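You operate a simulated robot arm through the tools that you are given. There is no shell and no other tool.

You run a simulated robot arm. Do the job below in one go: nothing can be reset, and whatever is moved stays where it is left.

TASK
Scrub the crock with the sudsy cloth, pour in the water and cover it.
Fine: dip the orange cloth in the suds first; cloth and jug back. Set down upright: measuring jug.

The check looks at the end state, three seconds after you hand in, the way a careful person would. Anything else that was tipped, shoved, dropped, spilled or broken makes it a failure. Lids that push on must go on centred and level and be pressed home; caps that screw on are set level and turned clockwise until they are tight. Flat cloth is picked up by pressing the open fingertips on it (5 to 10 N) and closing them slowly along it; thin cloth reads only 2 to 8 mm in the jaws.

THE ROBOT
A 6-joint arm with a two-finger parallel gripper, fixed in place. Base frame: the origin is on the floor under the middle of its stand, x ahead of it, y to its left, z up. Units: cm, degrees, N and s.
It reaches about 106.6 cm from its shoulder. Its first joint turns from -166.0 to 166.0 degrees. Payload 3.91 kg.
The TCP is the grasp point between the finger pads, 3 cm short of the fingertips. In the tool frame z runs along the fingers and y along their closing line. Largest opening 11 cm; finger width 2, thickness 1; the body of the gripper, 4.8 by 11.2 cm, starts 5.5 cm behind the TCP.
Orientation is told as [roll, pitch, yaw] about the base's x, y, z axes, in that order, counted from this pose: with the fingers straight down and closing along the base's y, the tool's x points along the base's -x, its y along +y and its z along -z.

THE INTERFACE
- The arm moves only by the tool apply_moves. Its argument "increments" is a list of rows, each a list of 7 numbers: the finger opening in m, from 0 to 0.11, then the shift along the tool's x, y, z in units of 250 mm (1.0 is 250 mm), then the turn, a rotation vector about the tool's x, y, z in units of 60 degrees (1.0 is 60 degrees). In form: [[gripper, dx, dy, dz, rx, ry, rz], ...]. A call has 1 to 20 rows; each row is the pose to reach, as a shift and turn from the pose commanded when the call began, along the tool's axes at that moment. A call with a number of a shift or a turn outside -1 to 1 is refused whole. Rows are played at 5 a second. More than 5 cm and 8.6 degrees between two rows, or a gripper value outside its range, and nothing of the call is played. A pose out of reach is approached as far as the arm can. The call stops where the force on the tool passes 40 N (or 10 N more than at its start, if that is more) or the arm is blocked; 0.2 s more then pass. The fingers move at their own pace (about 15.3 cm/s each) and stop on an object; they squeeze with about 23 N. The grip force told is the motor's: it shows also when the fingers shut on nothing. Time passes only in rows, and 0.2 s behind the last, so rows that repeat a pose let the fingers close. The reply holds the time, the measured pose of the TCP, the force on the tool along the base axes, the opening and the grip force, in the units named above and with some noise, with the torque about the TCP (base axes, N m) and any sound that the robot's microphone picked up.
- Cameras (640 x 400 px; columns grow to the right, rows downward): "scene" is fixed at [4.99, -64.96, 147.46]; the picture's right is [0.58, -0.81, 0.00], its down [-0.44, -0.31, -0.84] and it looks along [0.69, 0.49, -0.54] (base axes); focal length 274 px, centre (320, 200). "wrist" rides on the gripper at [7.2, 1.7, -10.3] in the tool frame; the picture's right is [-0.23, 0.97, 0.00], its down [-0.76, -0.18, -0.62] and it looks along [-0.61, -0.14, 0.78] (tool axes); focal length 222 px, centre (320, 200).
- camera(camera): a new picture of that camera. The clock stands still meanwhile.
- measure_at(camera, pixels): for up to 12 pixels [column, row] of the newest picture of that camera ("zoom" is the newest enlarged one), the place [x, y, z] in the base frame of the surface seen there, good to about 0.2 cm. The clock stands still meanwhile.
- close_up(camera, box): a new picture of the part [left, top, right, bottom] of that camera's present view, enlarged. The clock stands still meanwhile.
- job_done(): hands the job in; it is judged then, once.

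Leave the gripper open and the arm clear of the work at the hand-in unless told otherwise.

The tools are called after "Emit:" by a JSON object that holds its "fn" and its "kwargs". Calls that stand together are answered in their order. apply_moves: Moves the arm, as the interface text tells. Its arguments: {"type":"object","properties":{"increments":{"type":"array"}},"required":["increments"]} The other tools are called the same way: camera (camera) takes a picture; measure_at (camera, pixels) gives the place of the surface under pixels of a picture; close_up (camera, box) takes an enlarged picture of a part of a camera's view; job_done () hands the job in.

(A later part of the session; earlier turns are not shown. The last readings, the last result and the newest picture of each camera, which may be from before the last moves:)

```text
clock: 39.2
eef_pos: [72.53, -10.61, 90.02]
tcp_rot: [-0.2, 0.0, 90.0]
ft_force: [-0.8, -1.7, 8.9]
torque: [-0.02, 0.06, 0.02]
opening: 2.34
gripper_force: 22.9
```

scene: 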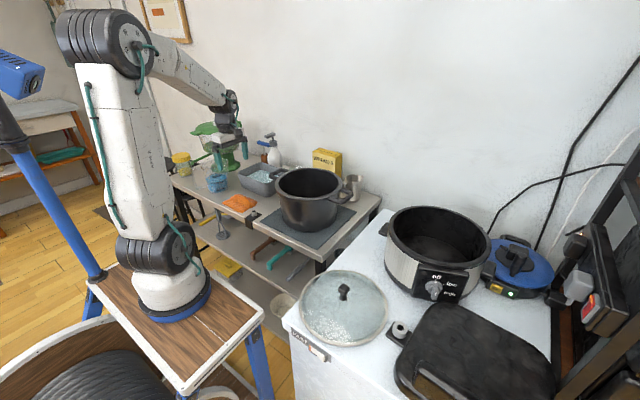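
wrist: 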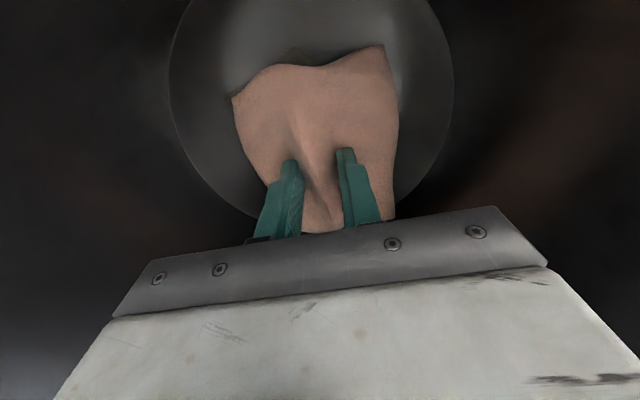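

The bottom is touched with about 9 N, a good scrubbing pressure. I'll rub back and forth along x.

Emit:
{"fn": "apply_moves", "kwargs": {"increments": [[0.0, 0, -0.04, 0, 0, 0, 0], [0.0, 0, -0.08, 0, 0, 0, 0], [0.0, 0, -0.1, 0, 0, 0, 0], [0.0, 0, -0.06, 0, 0, 0, 0], [0.0, 0, -0.02, 0, 0, 0, 0], [0.0, 0, 0.02, 0, 0, 0, 0], [0.0, 0, 0.06, 0, 0, 0, 0], [0.0, 0, 0.092, 0, 0, 0, 0], [0.0, 0, 0.06, 0, 0, 0, 0], [0.0, 0, 0.02, 0, 0, 0, 0], [0.0, 0, -0.02, 0, 0, 0, 0], [0.0, 0, -0.06, 0, 0, 0, 0], [0.0, 0, -0.1, 0, 0, 0, 0], [0.0, 0, -0.06, 0, 0, 0, 0], [0.0, 0, -0.02, 0, 0, 0, 0], [0.0, 0, 0.02, 0, 0, 0, 0], [0.0, 0, 0.06, 0, 0, 0, 0], [0.0, 0, 0.092, 0, 0, 0, 0], [0.0, 0, 0.04, 0, 0, 0, 0], [0.0, 0, 0.0, 0, 0, 0, 0]]}}

Emit:
{"fn": "camera", "kwargs": {"camera": "wrist"}}

Emit:
{"fn": "close_up", "kwargs": {"camera": "scene", "box": [240, 120, 380, 250]}}

```text
clock: 41.2
eef_pos: [70.7, -10.68, 90.08]
tcp_rot: [0.1, 0.1, 90.1]
ft_force: [2.4, -10.8, 8.4]
torque: [-0.31, -0.09, -0.05]
opening: 2.41
gripper_force: 23.0
stopped in row 10: the force on the tool passed its limit at 44 N (the readings are from after the stop); the commanded pose is now the measured one
```

```text
taken
```

wrist: 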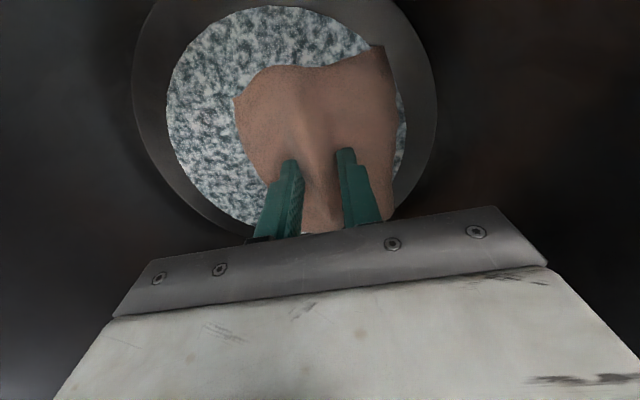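

```text
3.08 times, centred on (310, 185) of scene
```

zoom: 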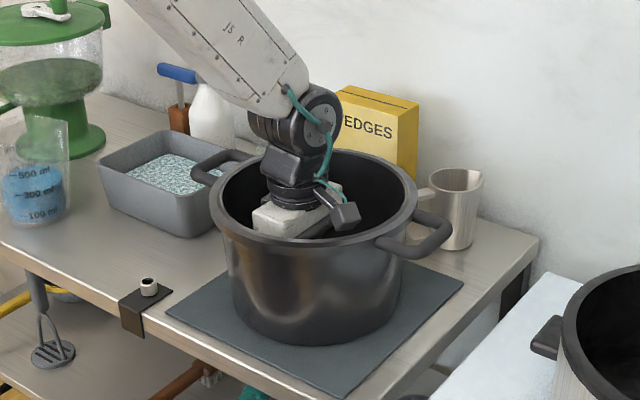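

The rub stopped in row 10: a cloth corner met the wall on the -x/+y side. A disc of foam has appeared on the bottom. I'll ease up a few mm, recentre, then lift to inspect the grime and check whether the pot moved.

Emit:
{"fn": "apply_moves", "kwargs": {"increments": [[0.0, 0, -0.01, -0.01, 0, 0, 0], [0.0, 0, -0.03, -0.02, 0, 0, 0], [0.0, 0.01, -0.06, -0.02, 0, 0, 0], [0.0, 0.02, -0.075, -0.02, 0, 0, 0], [0.0, 0.02, -0.075, -0.06, 0, 0, 0], [0.0, 0.02, -0.075, -0.06, 0, 0, 0]]}}

Emit:
{"fn": "apply_moves", "kwargs": {"increments": [[0.0, 0, 0, -0.1, 0, 0, 0], [0.0, 0, 0, -0.2, 0, 0, 0], [0.0, 0, 0, -0.34, 0, 0, 0], [0.0, 0, 0, -0.48, 0, 0, 0], [0.0, 0, 0, -0.62, 0, 0, 0], [0.0, 0, 0, -0.76, 0, 0, 0], [0.0, 0, 0, -0.9, 0, 0, 0], [0.0, 0, 0, -0.9, 0, 0, 0]]}}

Emit:
{"fn": "camera", "kwargs": {"camera": "wrist"}}

Emit:
{"fn": "camera", "kwargs": {"camera": "scene"}}

```text
clock: 42.6
eef_pos: [72.49, -11.19, 91.56]
tcp_rot: [0.2, 0.1, 90.0]
ft_force: [0.6, 0.0, 0.4]
torque: [0.03, 0.0, -0.01]
opening: 2.4
gripper_force: 22.8
```

```text
clock: 44.4
eef_pos: [72.69, -11.27, 114.06]
tcp_rot: [0.2, 0.0, 90.0]
ft_force: [1.1, 0.5, -0.4]
torque: [-0.02, 0.01, -0.02]
opening: 2.36
gripper_force: 23.3
```

```text
taken
```

wrist: 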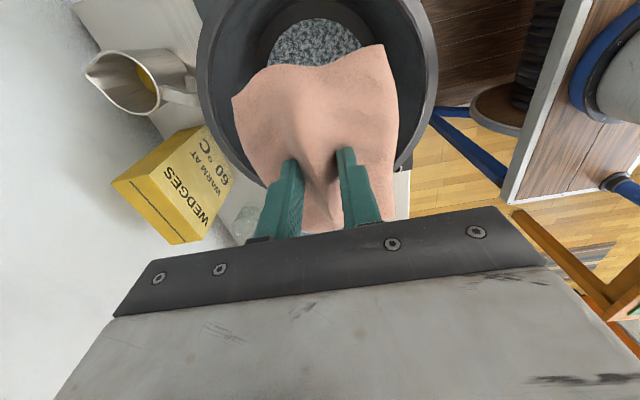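

```text
taken
```

scene: 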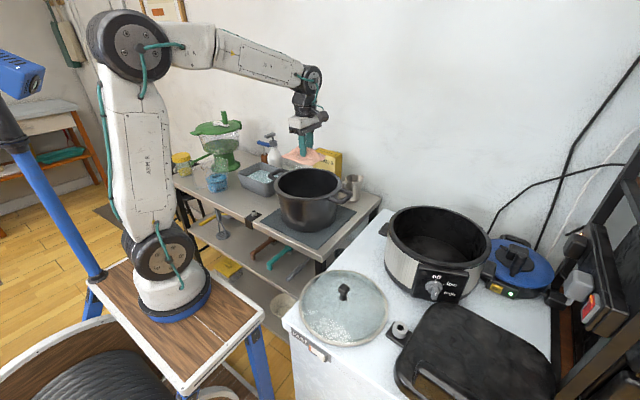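

I'll compare the same scene zoom as at the start, and measure the foam and rim in the wrist view.

Emit:
{"fn": "close_up", "kwargs": {"camera": "scene", "box": [160, 100, 400, 250]}}

Emit:
{"fn": "measure_at", "kwargs": {"camera": "wrist", "pixels": [[198, 80], [210, 80], [437, 70], [425, 70], [315, 25], [275, 60], [360, 45], [315, 45], [290, 40], [340, 30], [225, 150], [412, 150]]}}

```text
2.67 times, centred on (280, 175) of scene
```

zoom: 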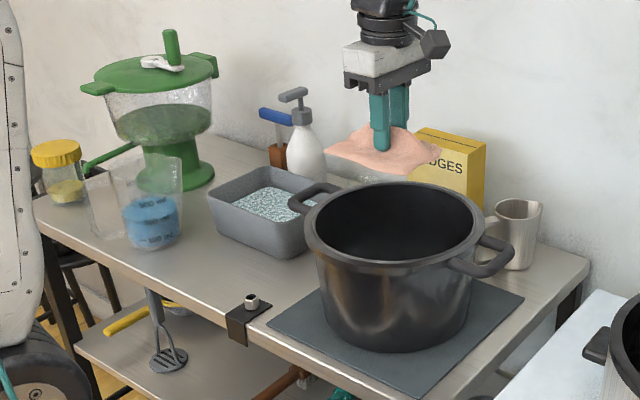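

```text
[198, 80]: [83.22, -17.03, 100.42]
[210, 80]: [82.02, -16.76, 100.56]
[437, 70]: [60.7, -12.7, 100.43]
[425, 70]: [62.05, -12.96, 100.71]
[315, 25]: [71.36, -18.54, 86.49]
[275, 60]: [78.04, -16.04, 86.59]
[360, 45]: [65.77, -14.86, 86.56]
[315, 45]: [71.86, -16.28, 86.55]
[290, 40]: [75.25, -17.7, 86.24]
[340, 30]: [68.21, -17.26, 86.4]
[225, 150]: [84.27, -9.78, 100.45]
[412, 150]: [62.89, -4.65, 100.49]
```

The pot has shifted only about 3 mm and stays square on its mat. I'll raise and back off in +y so the camera looks straight down past the cloth at the bottom.

Emit:
{"fn": "apply_moves", "kwargs": {"increments": [[0.0, -0.05, 0, -0.1, 0, 0, 0], [0.0, -0.1, 0, -0.2, 0, 0, 0], [0.0, -0.15, 0, -0.3, 0, 0, 0], [0.0, -0.2, 0, -0.4, 0, 0, 0], [0.0, -0.2, 0, -0.44, 0, 0, 0]]}}

Emit:
{"fn": "close_up", "kwargs": {"camera": "wrist", "box": [200, 0, 440, 150]}}

```text
clock: 45.6
eef_pos: [72.71, -6.28, 124.95]
tcp_rot: [0.1, 0.1, 90.1]
ft_force: [0.2, -0.5, -0.9]
torque: [-0.01, -0.02, -0.03]
opening: 2.39
gripper_force: 22.9
```

```text
2.67 times, centred on (320, 75) of wrist
```

zoom: 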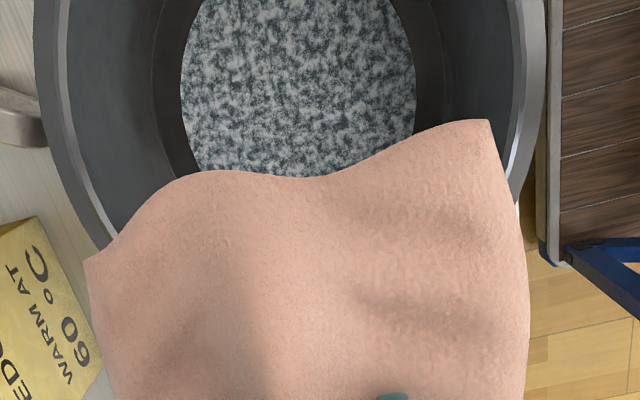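

A foam disc covers the middle of the bottom and no brown shows in this view. I'll measure the disc's extent.

Emit:
{"fn": "measure_at", "kwargs": {"camera": "zoom", "pixels": [[184, 85], [413, 85], [300, 5], [300, 165], [170, 85], [430, 85], [40, 100], [545, 100], [65, 100], [520, 100], [150, 60], [440, 60]]}}

```text
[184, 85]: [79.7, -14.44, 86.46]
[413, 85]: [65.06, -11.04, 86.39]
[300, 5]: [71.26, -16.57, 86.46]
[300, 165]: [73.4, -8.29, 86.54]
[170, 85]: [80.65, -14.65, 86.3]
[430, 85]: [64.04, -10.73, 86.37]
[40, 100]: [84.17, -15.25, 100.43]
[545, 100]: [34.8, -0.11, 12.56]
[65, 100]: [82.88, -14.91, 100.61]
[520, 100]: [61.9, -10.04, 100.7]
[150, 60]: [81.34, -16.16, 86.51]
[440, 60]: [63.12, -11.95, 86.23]
```

The foam disc spans about 65–80 in x, covering where the grime was. I'll give it a second, gentler scrub with small elliptical rubs that keep the cloth corners and camera off the walls. First I'll return over centre and go down again.

Emit:
{"fn": "apply_moves", "kwargs": {"increments": [[0.0, 0.1, -0.006, 0.08, 0, 0, 0], [0.0, 0.188, -0.012, 0.2, 0, 0, 0], [0.0, 0.188, -0.012, 0.34, 0, 0, 0], [0.0, 0.188, -0.012, 0.48, 0, 0, 0], [0.0, 0.188, -0.012, 0.6, 0, 0, 0], [0.0, 0.188, -0.012, 0.7, 0, 0, 0], [0.0, 0.188, -0.012, 0.8, 0, 0, 0], [0.0, 0.188, -0.012, 0.9, 0, 0, 0], [0.0, 0.188, -0.012, 0.96, 0, 0, 0], [0.0, 0.188, -0.012, 0.98, 0, 0, 0]]}}

Emit:
{"fn": "apply_moves", "kwargs": {"increments": [[0.0, 0, 0, 0.1, 0, 0, 0], [0.0, 0, 0, 0.2, 0, 0, 0], [0.0, 0, 0, 0.28, 0, 0, 0], [0.0, 0, 0, 0.34, 0, 0, 0], [0.0, 0, 0, 0.38, 0, 0, 0], [0.0, 0, 0, 0.4, 0, 0, 0], [0.0, 0, 0, 0.405, 0, 0, 0], [0.0, 0, 0, 0.408, 0, 0, 0], [0.0, 0, 0, 0.408, 0, 0, 0]]}}

```text
clock: 47.8
eef_pos: [72.89, -10.92, 100.54]
tcp_rot: [0.1, 0.1, 90.0]
ft_force: [0.0, -1.1, -0.8]
torque: [-0.03, -0.03, -0.01]
opening: 2.37
gripper_force: 22.5
```

```text
clock: 49.8
eef_pos: [72.82, -10.78, 90.19]
tcp_rot: [0.3, 0.2, 90.0]
ft_force: [0.7, 0.4, 0.1]
torque: [0.05, 0.04, 0.02]
opening: 2.36
gripper_force: 23.4
```

Emit:
{"fn": "apply_moves", "kwargs": {"increments": [[0.0, 0, 0, 0.004, 0, 0, 0], [0.0, 0, 0, 0.007, 0, 0, 0], [0.0, 0, 0, 0.009, 0, 0, 0], [0.0, 0, 0, 0.009, 0, 0, 0]]}}

```text
clock: 50.8
eef_pos: [72.74, -10.89, 90.15]
tcp_rot: [0.1, 0.1, 90.0]
ft_force: [-0.3, 0.2, 19.0]
torque: [0.07, 0.01, 0.0]
opening: 2.34
gripper_force: 23.6
```

19 N is a little firm. I'll ease off 0.75 mm and rub in small ellipses.

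Emit:
{"fn": "apply_moves", "kwargs": {"increments": [[0.0, -0.024, -0.03, -0.003, 0, 0, 0], [0.0, -0.014, -0.052, -0.003, 0, 0, 0], [0.0, 0, -0.06, -0.003, 0, 0, 0], [0.0, 0.014, -0.052, -0.003, 0, 0, 0], [0.0, 0.024, -0.03, -0.003, 0, 0, 0], [0.0, 0.028, 0, -0.003, 0, 0, 0], [0.0, 0.024, 0.03, -0.003, 0, 0, 0], [0.0, 0.012, 0.048, -0.003, 0, 0, 0], [0.0, 0, 0.052, -0.003, 0, 0, 0], [0.0, -0.02, 0.03, -0.003, 0, 0, 0], [0.0, -0.028, 0, -0.003, 0, 0, 0], [0.0, -0.024, -0.03, -0.003, 0, 0, 0], [0.0, -0.014, -0.052, -0.003, 0, 0, 0], [0.0, 0, -0.06, -0.003, 0, 0, 0], [0.0, 0.014, -0.052, -0.003, 0, 0, 0], [0.0, 0.024, -0.03, -0.003, 0, 0, 0], [0.0, 0.028, 0, -0.003, 0, 0, 0], [0.0, 0.024, 0.03, -0.003, 0, 0, 0], [0.0, 0.012, 0.048, -0.003, 0, 0, 0], [0.0, 0, 0, -0.003, 0, 0, 0]]}}

Emit:
{"fn": "camera", "kwargs": {"camera": "wrist"}}

```text
clock: 55.0
eef_pos: [72.87, -10.84, 90.19]
tcp_rot: [0.2, 0.1, 89.9]
ft_force: [-1.3, -1.7, 3.5]
torque: [-0.04, 0.09, -0.01]
opening: 2.38
gripper_force: 22.8
```

```text
taken
```

wrist: 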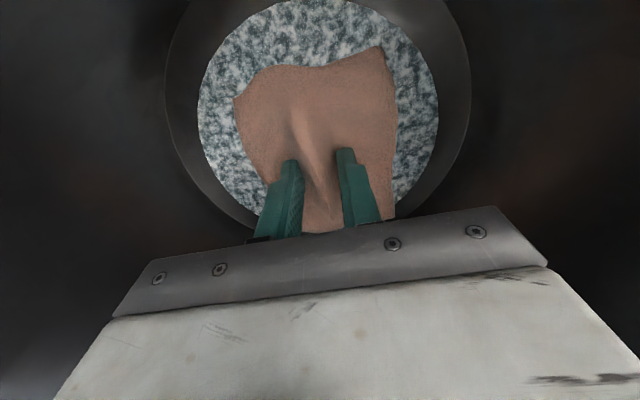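

The rubbing went smoothly with light pressure. One more set of strokes at slightly firmer pressure to be sure.

Emit:
{"fn": "apply_moves", "kwargs": {"increments": [[0.0, 0, -0.03, 0.001, 0, 0, 0], [0.0, 0, -0.06, 0.0015, 0, 0, 0], [0.0, 0.014, -0.03, 0.0015, 0, 0, 0], [0.0, 0.014, 0, 0.0015, 0, 0, 0], [0.0, 0.014, 0.03, 0.0015, 0, 0, 0], [0.0, 0.014, 0.05, 0.0015, 0, 0, 0], [0.0, 0.014, 0.02, 0.0015, 0, 0, 0], [0.0, 0, -0.01, 0.0015, 0, 0, 0], [0.0, -0.02, -0.03, 0.0015, 0, 0, 0], [0.0, -0.02, -0.06, 0.0015, 0, 0, 0], [0.0, -0.02, -0.03, 0.0015, 0, 0, 0], [0.0, -0.02, 0, 0.0015, 0, 0, 0], [0.0, 0, 0.03, 0.0015, 0, 0, 0], [0.0, 0.02, 0.045, 0.0015, 0, 0, 0], [0.0, 0.02, 0.01, 0.0015, 0, 0, 0], [0.0, 0.0, -0.02, 0.0015, 0, 0, 0], [0.0, -0.02, -0.05, 0.0015, 0, 0, 0], [0.0, -0.01, -0.02, 0.0015, 0, 0, 0], [0.0, 0, 0, 0.0015, 0, 0, 0]]}}

```text
clock: 59.0
eef_pos: [72.95, -10.85, 90.09]
tcp_rot: [0.1, 0.2, 90.0]
ft_force: [9.4, 6.1, 21.7]
torque: [0.21, -0.33, 0.0]
opening: 2.37
gripper_force: 23.1
```

Firm strokes are done (about 20 N at the end). I'll lift the cloth straight out and inspect the bottom.

Emit:
{"fn": "apply_moves", "kwargs": {"increments": [[0.0, 0, 0, -0.02, 0, 0, 0], [0.0, 0, 0, -0.08, 0, 0, 0], [0.0, 0, 0, -0.18, 0, 0, 0], [0.0, 0, 0, -0.3, 0, 0, 0], [0.0, 0, 0, -0.44, 0, 0, 0], [0.0, 0, 0, -0.58, 0, 0, 0], [0.0, 0, 0, -0.72, 0, 0, 0], [0.0, 0, 0, -0.86, 0, 0, 0], [0.0, 0, 0, -0.96, 0, 0, 0], [0.0, 0, 0, -0.96, 0, 0, 0]]}}

Emit:
{"fn": "apply_moves", "kwargs": {"increments": [[0.0, -0.1, 0, -0.1, 0, 0, 0], [0.0, -0.2, 0, -0.2, 0, 0, 0], [0.0, -0.24, 0, -0.36, 0, 0, 0], [0.0, -0.24, 0, -0.4, 0, 0, 0]]}}

Emit:
{"fn": "close_up", "kwargs": {"camera": "wrist", "box": [200, 0, 440, 150]}}

Emit:
{"fn": "close_up", "kwargs": {"camera": "scene", "box": [160, 100, 400, 250]}}

```text
clock: 61.2
eef_pos: [73.13, -10.67, 114.29]
tcp_rot: [0.2, 0.2, 90.0]
ft_force: [-0.3, 0.8, -0.6]
torque: [-0.02, 0.01, -0.01]
opening: 2.37
gripper_force: 22.7
```

```text
clock: 62.2
eef_pos: [73.05, -4.82, 124.15]
tcp_rot: [0.2, 0.1, 90.0]
ft_force: [-0.2, -0.2, -0.4]
torque: [0.03, 0.04, -0.01]
opening: 2.38
gripper_force: 23.2
```

```text
2.67 times, centred on (320, 75) of wrist
```

zoom: 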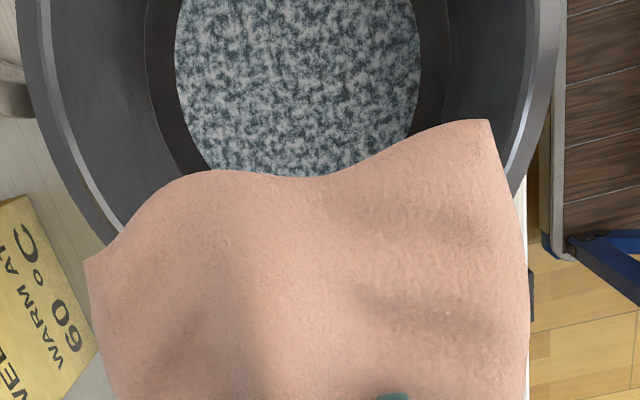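

```text
2.67 times, centred on (280, 175) of scene
```

zoom: 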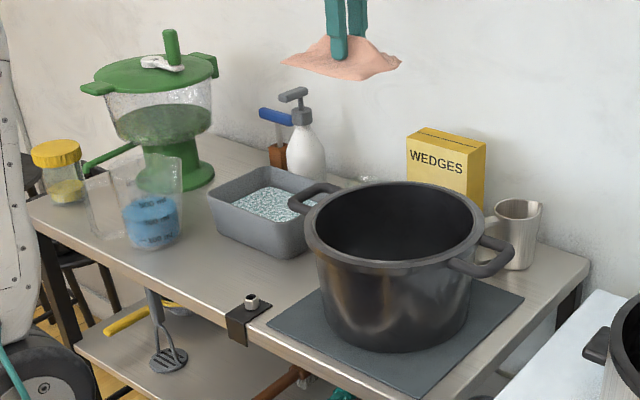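

No brown is visible; the bottom is foamy. I'll take the cloth back to its original spot at (64.4,17.5).

Emit:
{"fn": "apply_moves", "kwargs": {"increments": [[0.0, -0.13, 0.05, 0.1, 0, 0, 0], [0.0, -0.26, 0.1, 0.2, 0, 0, 0], [0.0, -0.39, 0.15, 0.3, 0, 0, 0], [0.0, -0.52, 0.2, 0.4, 0, 0, 0], [0.0, -0.65, 0.25, 0.5, 0, 0, 0], [0.0, -0.78, 0.3, 0.6, 0, 0, 0], [0.0, -0.892, 0.344, 0.7, 0, 0, 0], [0.0, -0.892, 0.344, 0.76, 0, 0, 0], [0.0, -0.892, 0.344, 0.76, 0, 0, 0]]}}

Emit:
{"fn": "camera", "kwargs": {"camera": "wrist"}}

```text
clock: 64.2
eef_pos: [64.16, 17.36, 104.83]
tcp_rot: [0.3, 0.1, 90.0]
ft_force: [0.1, -0.9, -0.1]
torque: [-0.04, -0.04, -0.01]
opening: 2.35
gripper_force: 22.7
```

```text
taken
```

wrist: 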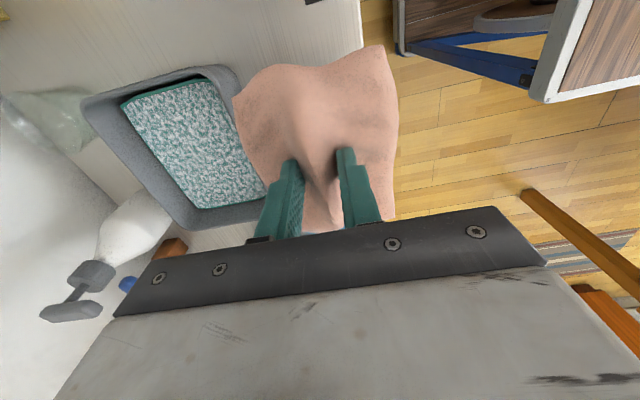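

The cloth is above its old place and the table there is free. I'll lower it to just above the table.

Emit:
{"fn": "apply_moves", "kwargs": {"increments": [[0.0, -0.006, -0.01, 0.14, 0, 0, 0], [0.0, -0.006, -0.01, 0.28, 0, 0, 0], [0.0, -0.006, -0.01, 0.42, 0, 0, 0], [0.0, -0.006, -0.01, 0.54, 0, 0, 0], [0.0, -0.006, -0.01, 0.6, 0, 0, 0], [0.0, -0.006, -0.01, 0.632, 0, 0, 0], [0.0, -0.006, -0.01, 0.642, 0, 0, 0], [0.0, -0.006, -0.01, 0.642, 0, 0, 0]]}}

```text
clock: 66.0
eef_pos: [64.44, 17.63, 88.9]
tcp_rot: [0.3, 0.0, 90.1]
ft_force: [-0.5, -0.1, -0.5]
torque: [-0.01, 0.0, 0.01]
opening: 2.36
gripper_force: 23.3
```

Emit:
{"fn": "apply_moves", "kwargs": {"increments": [[0.0, 0, 0, 0.003, 0, 0, 0], [0.0, 0, 0, 0.006, 0, 0, 0], [0.0, 0, 0, 0.009, 0, 0, 0], [0.0, 0, 0, 0.009, 0, 0, 0]]}}

```text
clock: 67.0
eef_pos: [64.48, 17.64, 88.78]
tcp_rot: [0.2, 0.1, 89.9]
ft_force: [-1.2, 1.0, 11.4]
torque: [0.06, 0.04, -0.01]
opening: 2.36
gripper_force: 22.8
```

The cloth touches the table (11 N). I'll open the fingers to 5 cm in place, then rise straight up.

Emit:
{"fn": "apply_moves", "kwargs": {"increments": [[0.03, 0, 0, -0.001, 0, 0, 0], [0.04, 0, 0, -0.001, 0, 0, 0], [0.05, 0, 0, -0.002, 0, 0, 0], [0.05, 0, 0, -0.002, 0, 0, 0], [0.05, 0, 0, -0.03, 0, 0, 0], [0.05, 0, 0, -0.1, 0, 0, 0], [0.05, 0, 0, -0.25, 0, 0, 0], [0.05, 0, 0, -0.42, 0, 0, 0], [0.05, 0, 0, -0.6, 0, 0, 0], [0.05, 0, 0, -0.78, 0, 0, 0], [0.05, 0, 0, -0.9, 0, 0, 0]]}}

Emit:
{"fn": "camera", "kwargs": {"camera": "wrist"}}

Emit:
{"fn": "close_up", "kwargs": {"camera": "scene", "box": [160, 100, 400, 250]}}

```text
clock: 69.4
eef_pos: [64.84, 17.56, 111.55]
tcp_rot: [0.3, 0.0, 90.0]
ft_force: [0.4, 0.0, -0.7]
torque: [-0.04, 0.02, 0.0]
opening: 5.0
gripper_force: 0.1
```

```text
taken
```

wrist: 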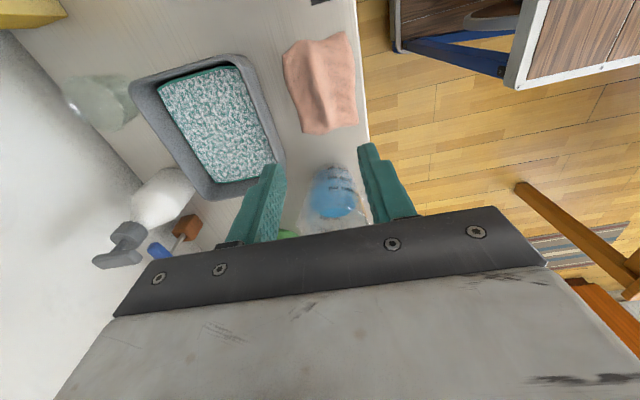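

```text
2.67 times, centred on (280, 175) of scene
```

zoom: 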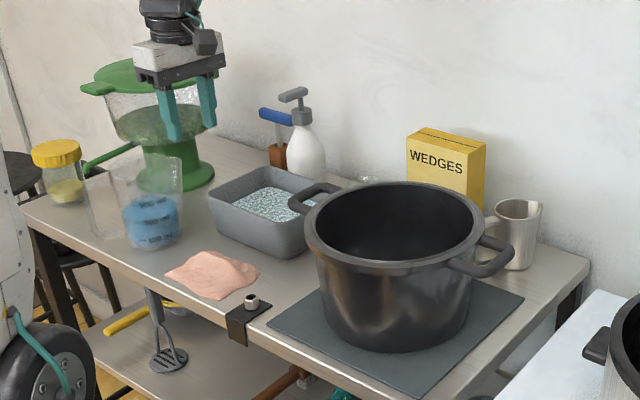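

The cloth lies back in its original place. I'll check the pot's bottom with nothing in the way before fetching the jug.

Emit:
{"fn": "apply_moves", "kwargs": {"increments": [[0.08, 0.14, -0.04, -0.08, 0, 0, 0], [0.08, 0.28, -0.09, -0.16, 0, 0, 0], [0.08, 0.42, -0.14, -0.24, 0, 0, 0], [0.08, 0.56, -0.19, -0.32, 0, 0, 0], [0.08, 0.7, -0.24, -0.4, 0, 0, 0], [0.08, 0.82, -0.28, -0.42, 0, 0, 0], [0.08, 0.9, -0.31, -0.42, 0, 0, 0]]}}

Emit:
{"fn": "camera", "kwargs": {"camera": "wrist"}}

Emit:
{"fn": "close_up", "kwargs": {"camera": "wrist", "box": [200, 0, 440, 150]}}

```text
clock: 71.0
eef_pos: [72.3, -4.93, 121.87]
tcp_rot: [0.2, 0.1, 90.0]
ft_force: [-0.2, 0.6, 0.5]
torque: [-0.01, 0.02, 0.0]
opening: 7.99
gripper_force: 0.1
```

```text
taken
```

wrist: 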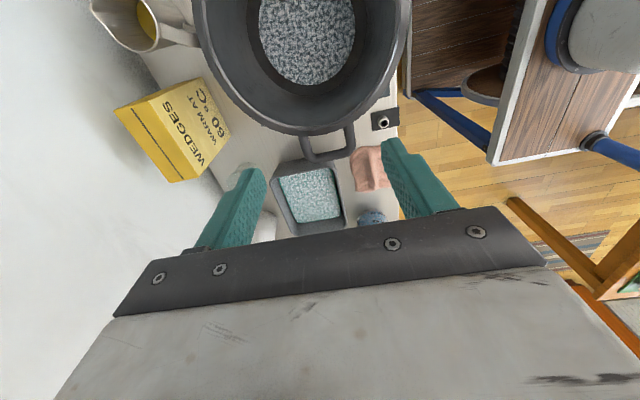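

```text
2.67 times, centred on (320, 75) of wrist
```

zoom: 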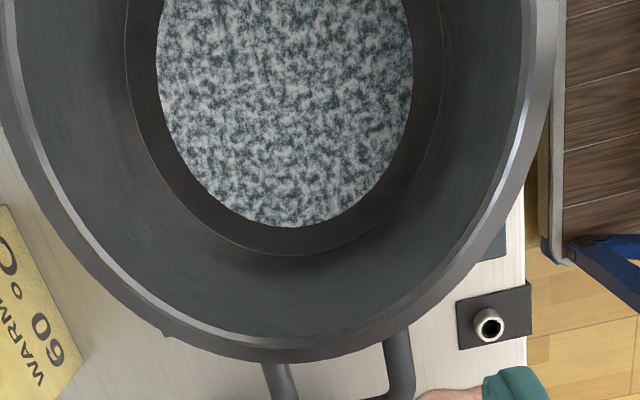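

The bottom shows only clean foam and no grime. Before moving toward the jug, I'll measure the jug and its neighbours (green strainer, yellow jar, spray bottle) in the scene view.

Emit:
{"fn": "camera", "kwargs": {"camera": "scene"}}

Emit:
{"fn": "close_up", "kwargs": {"camera": "scene", "box": [165, 100, 265, 200]}}

Emit:
{"fn": "measure_at", "kwargs": {"camera": "scene", "pixels": [[225, 115], [193, 131], [242, 127], [240, 152], [205, 164], [222, 168], [181, 158], [183, 172], [207, 176], [228, 180], [217, 192], [217, 180]]}}

```text
taken
```

scene: 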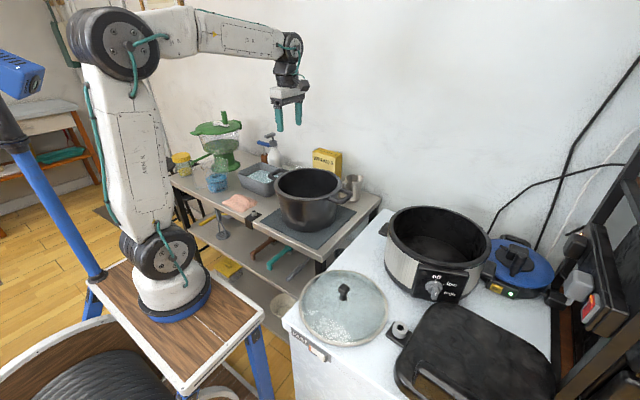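

```text
4.00 times, centred on (215, 150) of scene
```

zoom: 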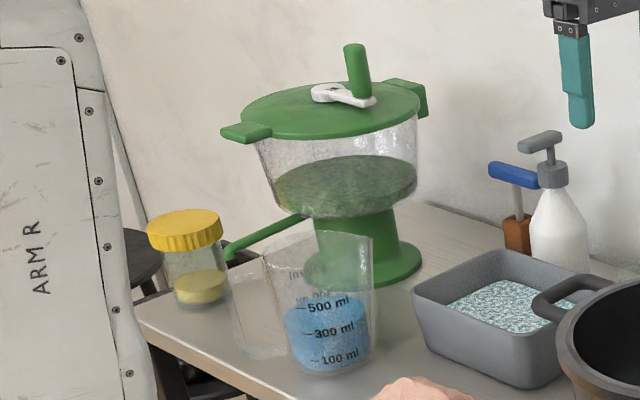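

```text
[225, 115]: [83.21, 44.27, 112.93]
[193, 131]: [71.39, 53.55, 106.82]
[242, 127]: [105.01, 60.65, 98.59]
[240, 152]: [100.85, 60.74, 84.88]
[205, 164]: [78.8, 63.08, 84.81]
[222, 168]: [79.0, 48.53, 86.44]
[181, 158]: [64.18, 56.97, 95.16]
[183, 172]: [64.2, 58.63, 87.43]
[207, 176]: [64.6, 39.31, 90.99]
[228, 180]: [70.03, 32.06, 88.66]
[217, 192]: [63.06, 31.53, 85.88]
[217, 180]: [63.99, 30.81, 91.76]
```

The jug reads about 500 ml, its handle points toward (-x,+y) and its pour lip toward (+x,-y). The plan is to grip it from the robot side with the hand horizontal and the camera on top, and pour by rolling the hand. To get there I'll back away at height while turning the hand about its axis.

Emit:
{"fn": "apply_moves", "kwargs": {"increments": [[0.1, -0.06, 0.042, -0.013, 0, 0, -0.125], [0.1, -0.12, 0.084, -0.027, 0, 0, -0.25], [0.1, -0.18, 0.126, -0.04, 0, 0, -0.375], [0.1, -0.237, 0.168, -0.053, 0, 0, -0.5], [0.1, -0.297, 0.21, -0.067, 0, 0, -0.625], [0.1, -0.356, 0.252, -0.08, 0, 0, -0.75]]}}

Emit:
{"fn": "apply_moves", "kwargs": {"increments": [[0.1, -0.066, 0.01, 0, 0, 0, -0.125], [0.1, -0.132, 0.02, 0, 0, 0, -0.25], [0.1, -0.198, 0.03, 0, 0, 0, -0.375], [0.1, -0.264, 0.04, 0, 0, 0, -0.5], [0.1, -0.33, 0.05, 0, 0, 0, -0.625], [0.1, -0.396, 0.057, 0, 0, 0, -0.75]]}}

```text
clock: 72.4
eef_pos: [66.01, 4.05, 123.84]
tcp_rot: [0.1, -0.1, 135.1]
ft_force: [0.0, 1.2, -0.4]
torque: [-0.02, -0.01, -0.01]
opening: 9.99
gripper_force: 0.0
```

```text
clock: 73.8
eef_pos: [58.16, 9.93, 123.96]
tcp_rot: [0.1, -0.2, -179.9]
ft_force: [0.6, -1.0, -0.1]
torque: [-0.01, 0.02, 0.02]
opening: 10.03
gripper_force: 0.1
```

The turn works. I'll continue to a yaw of about 217° and back off further.

Emit:
{"fn": "apply_moves", "kwargs": {"increments": [[0.1, -0.05, -0.05, 0, 0, 0, -0.12], [0.1, -0.1, -0.1, 0, 0, 0, -0.24], [0.1, -0.15, -0.15, 0, 0, 0, -0.36], [0.1, -0.2, -0.2, 0, 0, 0, -0.49], [0.1, -0.24, -0.24, 0, 0, 0, -0.617]]}}

Emit:
{"fn": "camera", "kwargs": {"camera": "wrist"}}

Emit:
{"fn": "camera", "kwargs": {"camera": "scene"}}

```text
clock: 75.0
eef_pos: [48.45, 20.42, 123.59]
tcp_rot: [0.5, -0.1, -143.8]
ft_force: [-0.5, 0.3, 0.0]
torque: [0.03, 0.0, 0.0]
opening: 10.0
gripper_force: 0.0
out of reach, approached as far as the arm can: row 4, 5
```

```text
taken
```

wrist: 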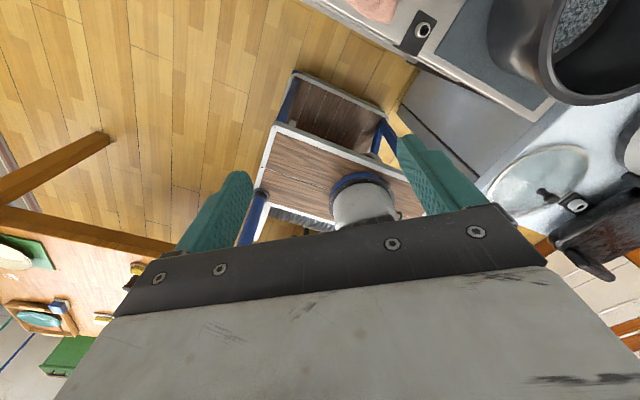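

```text
taken
```

scene: 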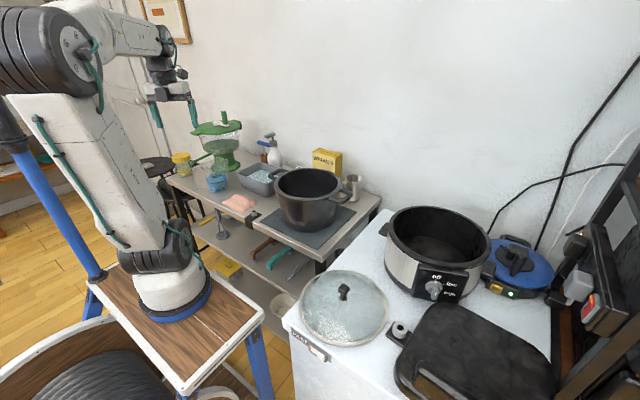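

Rows 4–5 hit the wrist's turning limit, so this is nearly as far as it turns that way. Pouring will roll in the other direction, which suits the jug's lip. I'll turn back 15° and see what pose results.

Emit:
{"fn": "apply_moves", "kwargs": {"increments": [[0.1, 0, 0, 0, 0, 0, 0.12], [0.1, 0, 0, 0, 0, 0, 0.25], [0.1, 0, 0, 0, 0, 0, 0.25]]}}

```text
clock: 75.8
eef_pos: [48.36, 20.55, 123.81]
tcp_rot: [0.1, -0.2, -158.0]
ft_force: [-0.5, -0.6, 0.6]
torque: [0.01, 0.02, -0.03]
opening: 9.99
gripper_force: 0.1
```

The pose is now (48.4,20.5), yaw 202°, with the camera facing outward. I'll pitch the hand up toward horizontal (45° first) while shifting a little toward the jug's side at height.

Emit:
{"fn": "apply_moves", "kwargs": {"increments": [[0.1, 0.03, -0.03, 0, 0, 0.125, 0], [0.1, 0.06, -0.06, 0, 0, 0.25, 0], [0.1, 0.09, -0.09, 0, 0, 0.375, 0], [0.1, 0.12, -0.11, 0, 0, 0.5, 0], [0.1, 0.135, -0.112, 0, 0, 0.625, 0], [0.1, 0.135, -0.112, 0, 0, 0.75, 0]]}}

Emit:
{"fn": "camera", "kwargs": {"camera": "scene"}}

Emit:
{"fn": "camera", "kwargs": {"camera": "wrist"}}

```text
clock: 77.2
eef_pos: [50.44, 24.31, 123.7]
tcp_rot: [-0.2, 44.8, -158.1]
ft_force: [-0.5, 1.0, -0.6]
torque: [0.0, -0.01, 0.0]
opening: 9.98
gripper_force: 0.0
```

```text
taken
```

scene: 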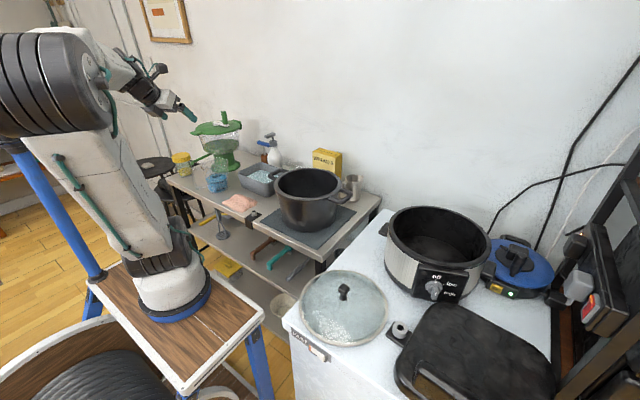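

```text
taken
```

wrist: 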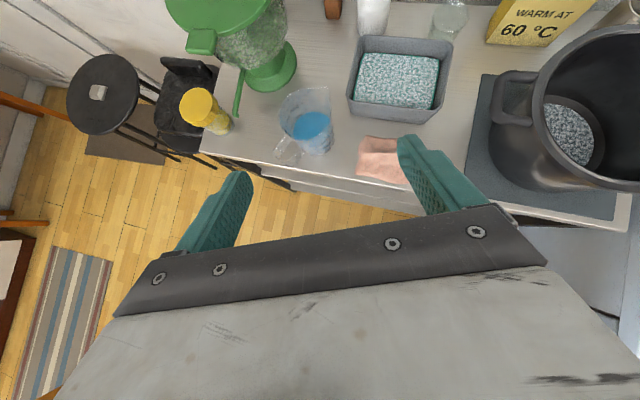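

The tilt works and the camera shows the jug at (307,122), with its handle toward (288,155). I'll zoom in and measure it.

Emit:
{"fn": "close_up", "kwargs": {"camera": "wrist", "box": [240, 70, 380, 170]}}

Emit:
{"fn": "measure_at", "kwargs": {"camera": "wrist", "pixels": [[282, 105], [300, 88], [330, 92], [305, 125], [318, 125], [330, 145], [305, 155], [280, 125], [290, 138], [278, 150], [290, 163], [320, 152]]}}

```text
4.00 times, centred on (310, 120) of wrist
```

zoom: 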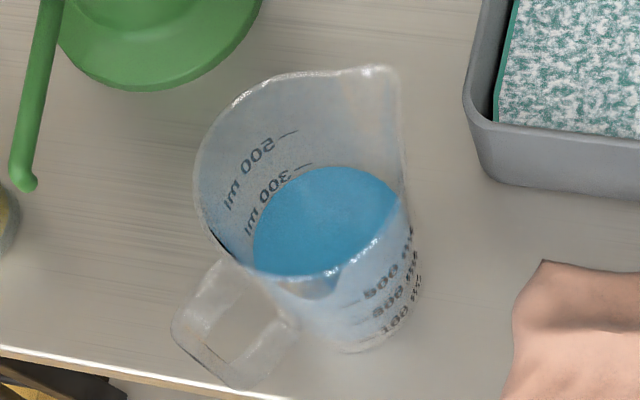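

```text
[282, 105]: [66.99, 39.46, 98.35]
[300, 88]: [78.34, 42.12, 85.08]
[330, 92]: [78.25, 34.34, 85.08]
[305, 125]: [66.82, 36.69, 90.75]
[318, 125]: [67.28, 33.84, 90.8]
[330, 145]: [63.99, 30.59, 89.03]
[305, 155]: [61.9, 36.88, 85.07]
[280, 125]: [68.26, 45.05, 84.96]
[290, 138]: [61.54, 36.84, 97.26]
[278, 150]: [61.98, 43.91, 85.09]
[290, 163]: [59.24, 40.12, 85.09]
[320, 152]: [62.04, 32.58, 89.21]
```

The jug is a clear-walled measure with a lip at zoom (385,70), a handle at (235,325), and water at z≈90.8. I'll measure around the rim.

Emit:
{"fn": "measure_at", "kwargs": {"camera": "zoom", "pixels": [[383, 69], [398, 72], [300, 73], [240, 105], [199, 150], [203, 205], [235, 262], [285, 275], [325, 272], [375, 235], [404, 190], [402, 120]]}}

Emit:
{"fn": "measure_at", "kwargs": {"camera": "zoom", "pixels": [[172, 325], [205, 270], [230, 385], [255, 380], [295, 325], [345, 350], [390, 335], [415, 285], [405, 310], [320, 345], [255, 255], [395, 215]]}}

```text
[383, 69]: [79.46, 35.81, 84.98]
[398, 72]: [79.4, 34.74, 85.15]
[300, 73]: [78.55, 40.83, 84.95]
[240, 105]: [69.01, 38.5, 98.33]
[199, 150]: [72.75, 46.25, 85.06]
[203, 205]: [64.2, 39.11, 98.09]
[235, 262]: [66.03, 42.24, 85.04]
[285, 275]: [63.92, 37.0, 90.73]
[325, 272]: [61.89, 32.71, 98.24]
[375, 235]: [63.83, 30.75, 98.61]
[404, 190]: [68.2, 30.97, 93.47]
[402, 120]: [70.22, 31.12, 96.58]
```

```text
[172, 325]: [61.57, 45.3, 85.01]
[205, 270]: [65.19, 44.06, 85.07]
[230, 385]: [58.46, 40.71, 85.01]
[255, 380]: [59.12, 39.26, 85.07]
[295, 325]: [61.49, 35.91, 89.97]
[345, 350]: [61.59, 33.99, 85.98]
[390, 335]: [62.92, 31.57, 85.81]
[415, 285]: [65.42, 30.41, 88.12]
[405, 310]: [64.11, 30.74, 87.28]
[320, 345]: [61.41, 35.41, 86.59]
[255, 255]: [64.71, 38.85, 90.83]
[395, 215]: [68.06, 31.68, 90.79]
```

The jug's centre is about (66,34.8), with an outer diameter of about 9.2 cm, a rim at z≈98.3, the lip toward (0.76,-0.65) and the handle opposite. A side grip would clash with the handle. So I'll grip it from above, with the fingers on the two sides free of handle and lip, and the camera on the handle side. First I'll undo the tilt.

Emit:
{"fn": "apply_moves", "kwargs": {"increments": [[0.11, 0, 0, 0, 0, -0.125, 0], [0.11, 0, 0, 0, 0, -0.25, 0], [0.11, 0, 0, 0, 0, -0.375, 0], [0.11, 0, 0, 0, 0, -0.5, 0], [0.11, 0, 0, 0, 0, -0.625, 0], [0.11, 0, 0, 0, 0, -0.75, 0]]}}

Emit:
{"fn": "apply_moves", "kwargs": {"increments": [[0.11, 0, 0, 0, 0, 0, 0.125], [0.11, 0, 0, 0, 0, 0, 0.25], [0.11, 0, 0, 0, 0, 0, 0.375], [0.11, 0, 0, 0, 0, 0, 0.5], [0.11, 0, 0, 0, 0, 0, 0.625], [0.11, 0, 0, 0, 0, 0, 0.75], [0.11, 0, 0, 0, 0, 0, 0.875], [0.11, 0, 0, 0, 0, 0, 1.0]]}}

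Emit:
{"fn": "apply_moves", "kwargs": {"increments": [[0.11, 0, 0, 0, 0, 0, 0.125], [0.11, 0, 0, 0, 0, 0, 0.25], [0.11, 0, 0, 0, 0, 0, 0.375], [0.11, 0, 0, 0, 0, 0, 0.5], [0.11, 0, 0, 0, 0, 0, 0.625], [0.11, 0, 0, 0, 0, 0, 0.75], [0.11, 0, 0, 0, 0, 0, 0.875], [0.11, 0, 0, 0, 0, 0, 1.0]]}}

Emit:
{"fn": "apply_moves", "kwargs": {"increments": [[0.11, 0, 0, 0, 0, 0, 0.125], [0.11, 0, 0, 0, 0, 0, 0.25], [0.11, 0, 0, 0, 0, 0, 0.375], [0.11, 0, 0, 0, 0, 0, 0.5], [0.11, 0, 0, 0, 0, 0, 0.625], [0.11, 0, 0, 0, 0, 0, 0.75], [0.11, 0, 0, 0, 0, 0, 0.875], [0.11, 0, 0, 0, 0, 0, 1.0]]}}

Emit:
{"fn": "apply_moves", "kwargs": {"increments": [[0.11, 0, 0, 0, 0, 0, 0.125], [0.11, 0, 0, 0, 0, 0, 0.25], [0.11, 0, 0, 0, 0, 0, 0.375], [0.11, 0, 0, 0, 0, 0, 0.5], [0.11, 0, 0, 0, 0, 0, 0.625], [0.11, 0, 0, 0, 0, 0, 0.75], [0.11, 0, 0, 0, 0, 0, 0.875], [0.11, 0, 0, 0, 0, 0, 1.0]]}}

```text
clock: 78.6
eef_pos: [50.24, 24.31, 123.68]
tcp_rot: [-0.1, -0.3, -157.9]
ft_force: [0.4, -0.6, 0.6]
torque: [0.02, 0.0, 0.01]
opening: 11.0
gripper_force: 0.1
```

```text
clock: 80.4
eef_pos: [50.33, 24.32, 123.74]
tcp_rot: [0.2, 0.0, 141.8]
ft_force: [-0.4, 0.0, 0.0]
torque: [0.03, -0.05, 0.01]
opening: 11.02
gripper_force: 0.0
```

```text
clock: 82.2
eef_pos: [50.48, 24.3, 123.71]
tcp_rot: [0.1, 0.1, 82.0]
ft_force: [-0.8, -0.4, -0.2]
torque: [0.02, -0.01, 0.01]
opening: 11.02
gripper_force: 0.1
```

```text
clock: 84.0
eef_pos: [50.45, 24.33, 123.72]
tcp_rot: [-0.1, 0.2, 21.9]
ft_force: [0.0, 0.2, 0.8]
torque: [0.01, 0.01, -0.03]
opening: 10.98
gripper_force: 0.1
```

```text
clock: 85.8
eef_pos: [50.34, 24.22, 123.77]
tcp_rot: [-0.2, 0.1, -38.0]
ft_force: [0.8, 0.0, -0.5]
torque: [0.0, -0.01, -0.03]
opening: 10.98
gripper_force: 0.0
```

Yaw is -38° now, with the camera on the handle side. I'll move over the jug at z≈115 and look.

Emit:
{"fn": "apply_moves", "kwargs": {"increments": [[0.11, -0.046, 0.144, 0.05, 0, 0, 0], [0.11, -0.092, 0.288, 0.1, 0, 0, 0], [0.11, -0.138, 0.43, 0.15, 0, 0, 0], [0.11, -0.184, 0.574, 0.2, 0, 0, 0], [0.11, -0.23, 0.718, 0.27, 0, 0, 0], [0.11, -0.23, 0.718, 0.27, 0, 0, 0]]}}

Emit:
{"fn": "camera", "kwargs": {"camera": "wrist"}}

Emit:
{"fn": "close_up", "kwargs": {"camera": "scene", "box": [150, 80, 290, 210]}}

```text
clock: 87.2
eef_pos: [66.06, 34.85, 117.0]
tcp_rot: [-0.3, 0.1, -38.0]
ft_force: [0.3, 0.2, 0.1]
torque: [-0.04, 0.02, 0.05]
opening: 11.0
gripper_force: 0.1
```

```text
taken
```

wrist: 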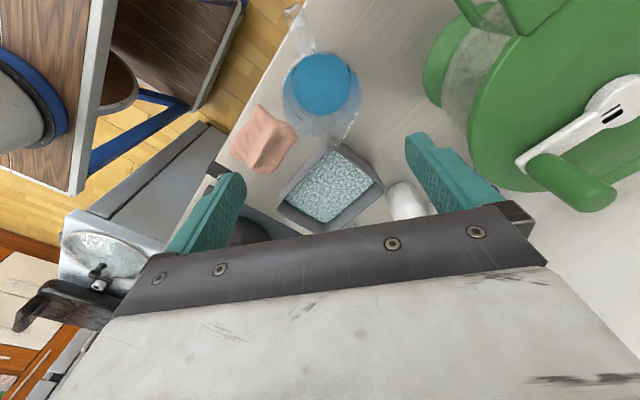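

```text
3.08 times, centred on (220, 145) of scene
```

zoom: 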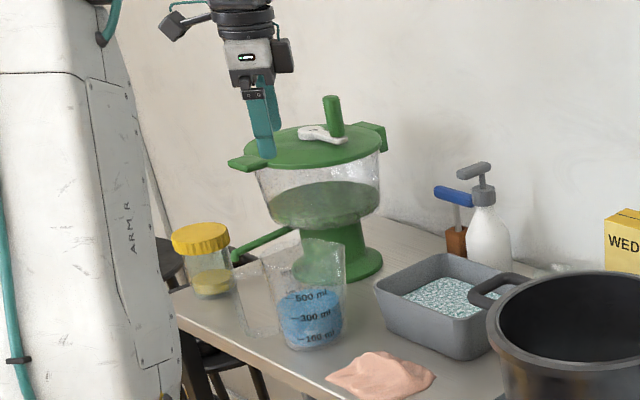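

The handle lines up with the hand's x-axis, as wanted. I'll measure the rim again from this angle to centre precisely.

Emit:
{"fn": "close_up", "kwargs": {"camera": "wrist", "box": [250, 0, 390, 160]}}

Emit:
{"fn": "measure_at", "kwargs": {"camera": "zoom", "pixels": [[320, 200], [240, 215], [400, 215], [225, 240], [330, 345], [425, 260], [300, 130], [255, 150], [385, 150], [240, 280], [400, 310], [280, 320]]}}

```text
2.50 times, centred on (320, 80) of wrist
```

zoom: 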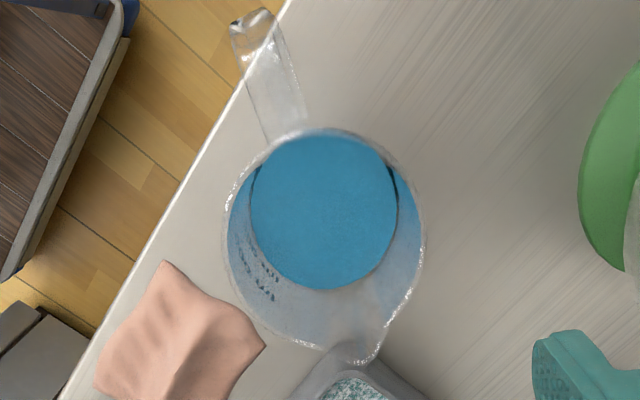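

```text
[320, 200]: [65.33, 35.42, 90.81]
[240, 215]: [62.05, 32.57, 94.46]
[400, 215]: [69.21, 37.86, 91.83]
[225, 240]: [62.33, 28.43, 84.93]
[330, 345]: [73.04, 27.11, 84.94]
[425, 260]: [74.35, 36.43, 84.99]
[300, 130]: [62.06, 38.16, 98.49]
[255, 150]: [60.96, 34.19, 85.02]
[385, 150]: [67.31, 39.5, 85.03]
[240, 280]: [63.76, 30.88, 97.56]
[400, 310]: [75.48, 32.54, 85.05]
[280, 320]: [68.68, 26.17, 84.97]
```

The jug's centre is at (66.0,35.0) and the fingers are within about 1 mm of centred, with roughly 0.7 cm clearance each side. I'll go down to z≈103 first and check alignment.

Emit:
{"fn": "apply_moves", "kwargs": {"increments": [[0.11, 0.005, 0.004, 0.14, 0, 0, 0], [0.11, 0.005, 0.004, 0.28, 0, 0, 0], [0.11, 0.005, 0.004, 0.42, 0, 0, 0], [0.11, 0.005, 0.004, 0.53, 0, 0, 0], [0.11, 0.005, 0.004, 0.56, 0, 0, 0]]}}

Emit:
{"fn": "camera", "kwargs": {"camera": "wrist"}}

Emit:
{"fn": "close_up", "kwargs": {"camera": "scene", "box": [170, 110, 270, 210]}}

```text
clock: 88.4
eef_pos: [65.9, 35.04, 102.93]
tcp_rot: [-0.2, 0.1, -37.9]
ft_force: [0.3, 0.1, -0.1]
torque: [-0.02, 0.0, 0.01]
opening: 11.0
gripper_force: 0.1
```

```text
taken
```

wrist: 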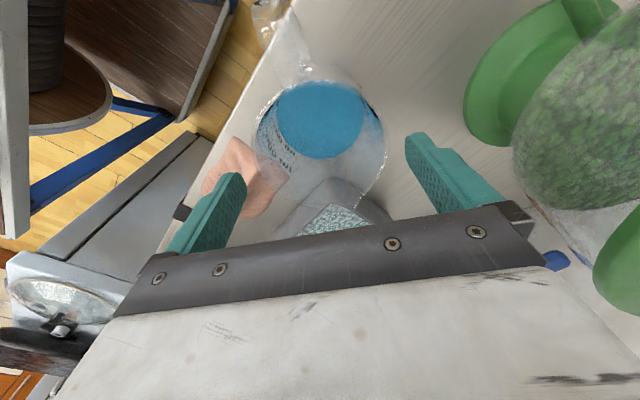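

```text
4.00 times, centred on (220, 160) of scene
```

zoom: 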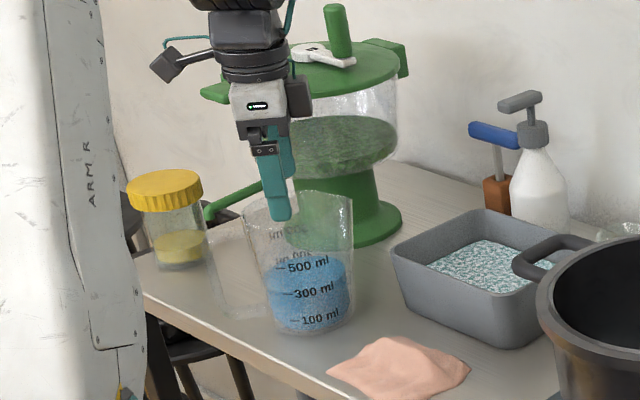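

The rim projects exactly where a centred jug should, so the fingers will pass on both sides. I'll lower to TCP z≈94 so the palm stays just above the rim.

Emit:
{"fn": "apply_moves", "kwargs": {"increments": [[0.11, 0, 0, 0.06, 0, 0, 0], [0.11, 0, 0, 0.12, 0, 0, 0], [0.11, 0, 0, 0.18, 0, 0, 0], [0.11, 0, 0, 0.24, 0, 0, 0], [0.11, 0, 0, 0.3, 0, 0, 0], [0.11, 0, 0, 0.34, 0, 0, 0], [0.11, 0, 0, 0.353, 0, 0, 0]]}}

Emit:
{"fn": "camera", "kwargs": {"camera": "wrist"}}

Emit:
{"fn": "close_up", "kwargs": {"camera": "scene", "box": [170, 110, 270, 210]}}

```text
clock: 90.0
eef_pos: [65.82, 34.98, 93.92]
tcp_rot: [-0.2, 0.2, -38.0]
ft_force: [-1.0, -0.3, 0.1]
torque: [0.03, -0.01, -0.03]
opening: 10.97
gripper_force: 0.1
```

```text
taken
```

wrist: 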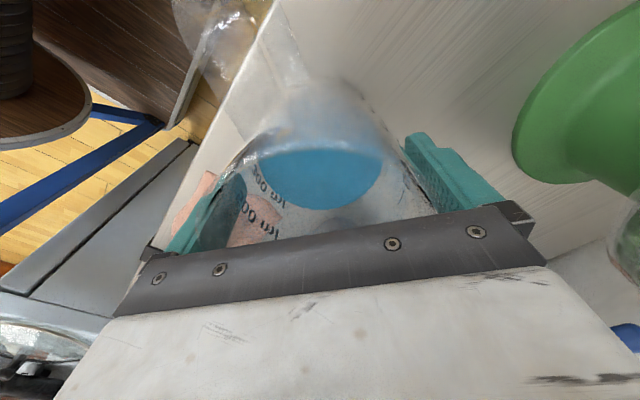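

```text
4.00 times, centred on (220, 160) of scene
```

zoom: 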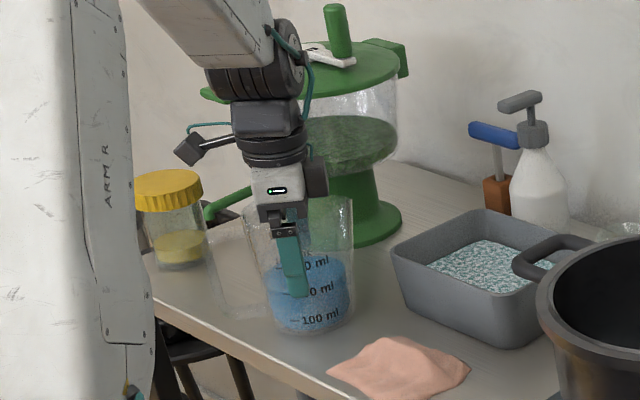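

The fingers straddle the jug. I'll close slowly on it.

Emit:
{"fn": "apply_moves", "kwargs": {"increments": [[0.106, 0, 0, 0, 0, 0, 0], [0.102, 0, 0, 0, 0, 0, 0], [0.099, 0, 0, 0, 0, 0, 0], [0.096, 0, 0, 0, 0, 0, 0], [0.093, 0, 0, 0, 0, 0, 0], [0.09, 0, 0, 0, 0, 0, 0], [0.087, 0, 0, 0, 0, 0, 0], [0.08, 0, 0, 0, 0, 0, 0], [0.07, 0, 0, 0, 0, 0, 0], [0.07, 0, 0, 0, 0, 0, 0]]}}

```text
clock: 92.2
eef_pos: [65.78, 35.05, 94.22]
tcp_rot: [-0.2, 0.2, -38.0]
ft_force: [-0.8, -1.2, -0.7]
torque: [0.05, 0.0, 0.01]
opening: 9.92
gripper_force: 22.8
```

The jug is gripped at 9.92 cm with 23 N. I'll lift slowly a few cm and check that it hangs upright.

Emit:
{"fn": "apply_moves", "kwargs": {"increments": [[0.07, 0, 0, -0.02, 0, 0, 0], [0.07, 0, 0, -0.05, 0, 0, 0], [0.07, 0, 0, -0.09, 0, 0, 0], [0.07, 0, 0, -0.13, 0, 0, 0], [0.07, 0, 0, -0.16, 0, 0, 0], [0.07, 0, 0, -0.16, 0, 0, 0]]}}

Emit:
{"fn": "camera", "kwargs": {"camera": "wrist"}}

Emit:
{"fn": "close_up", "kwargs": {"camera": "scene", "box": [170, 110, 270, 210]}}

```text
clock: 93.6
eef_pos: [65.89, 35.05, 98.0]
tcp_rot: [-0.2, 0.3, -38.0]
ft_force: [0.6, -0.3, -5.2]
torque: [-0.02, -0.05, -0.01]
opening: 9.92
gripper_force: 23.1
```

```text
taken
```

wrist: 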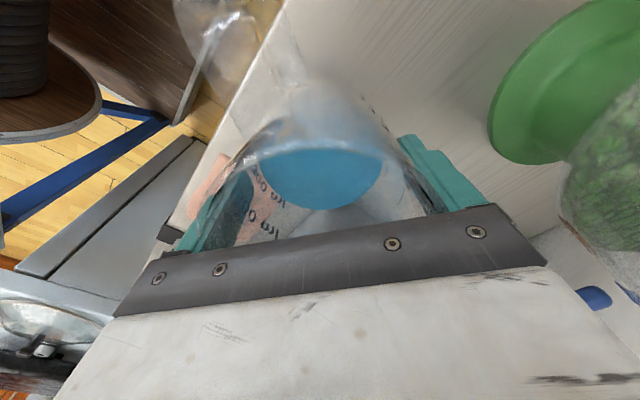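

```text
4.00 times, centred on (220, 160) of scene
```

zoom: 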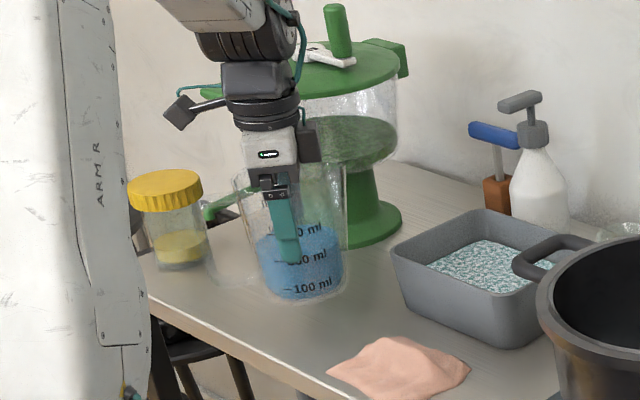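

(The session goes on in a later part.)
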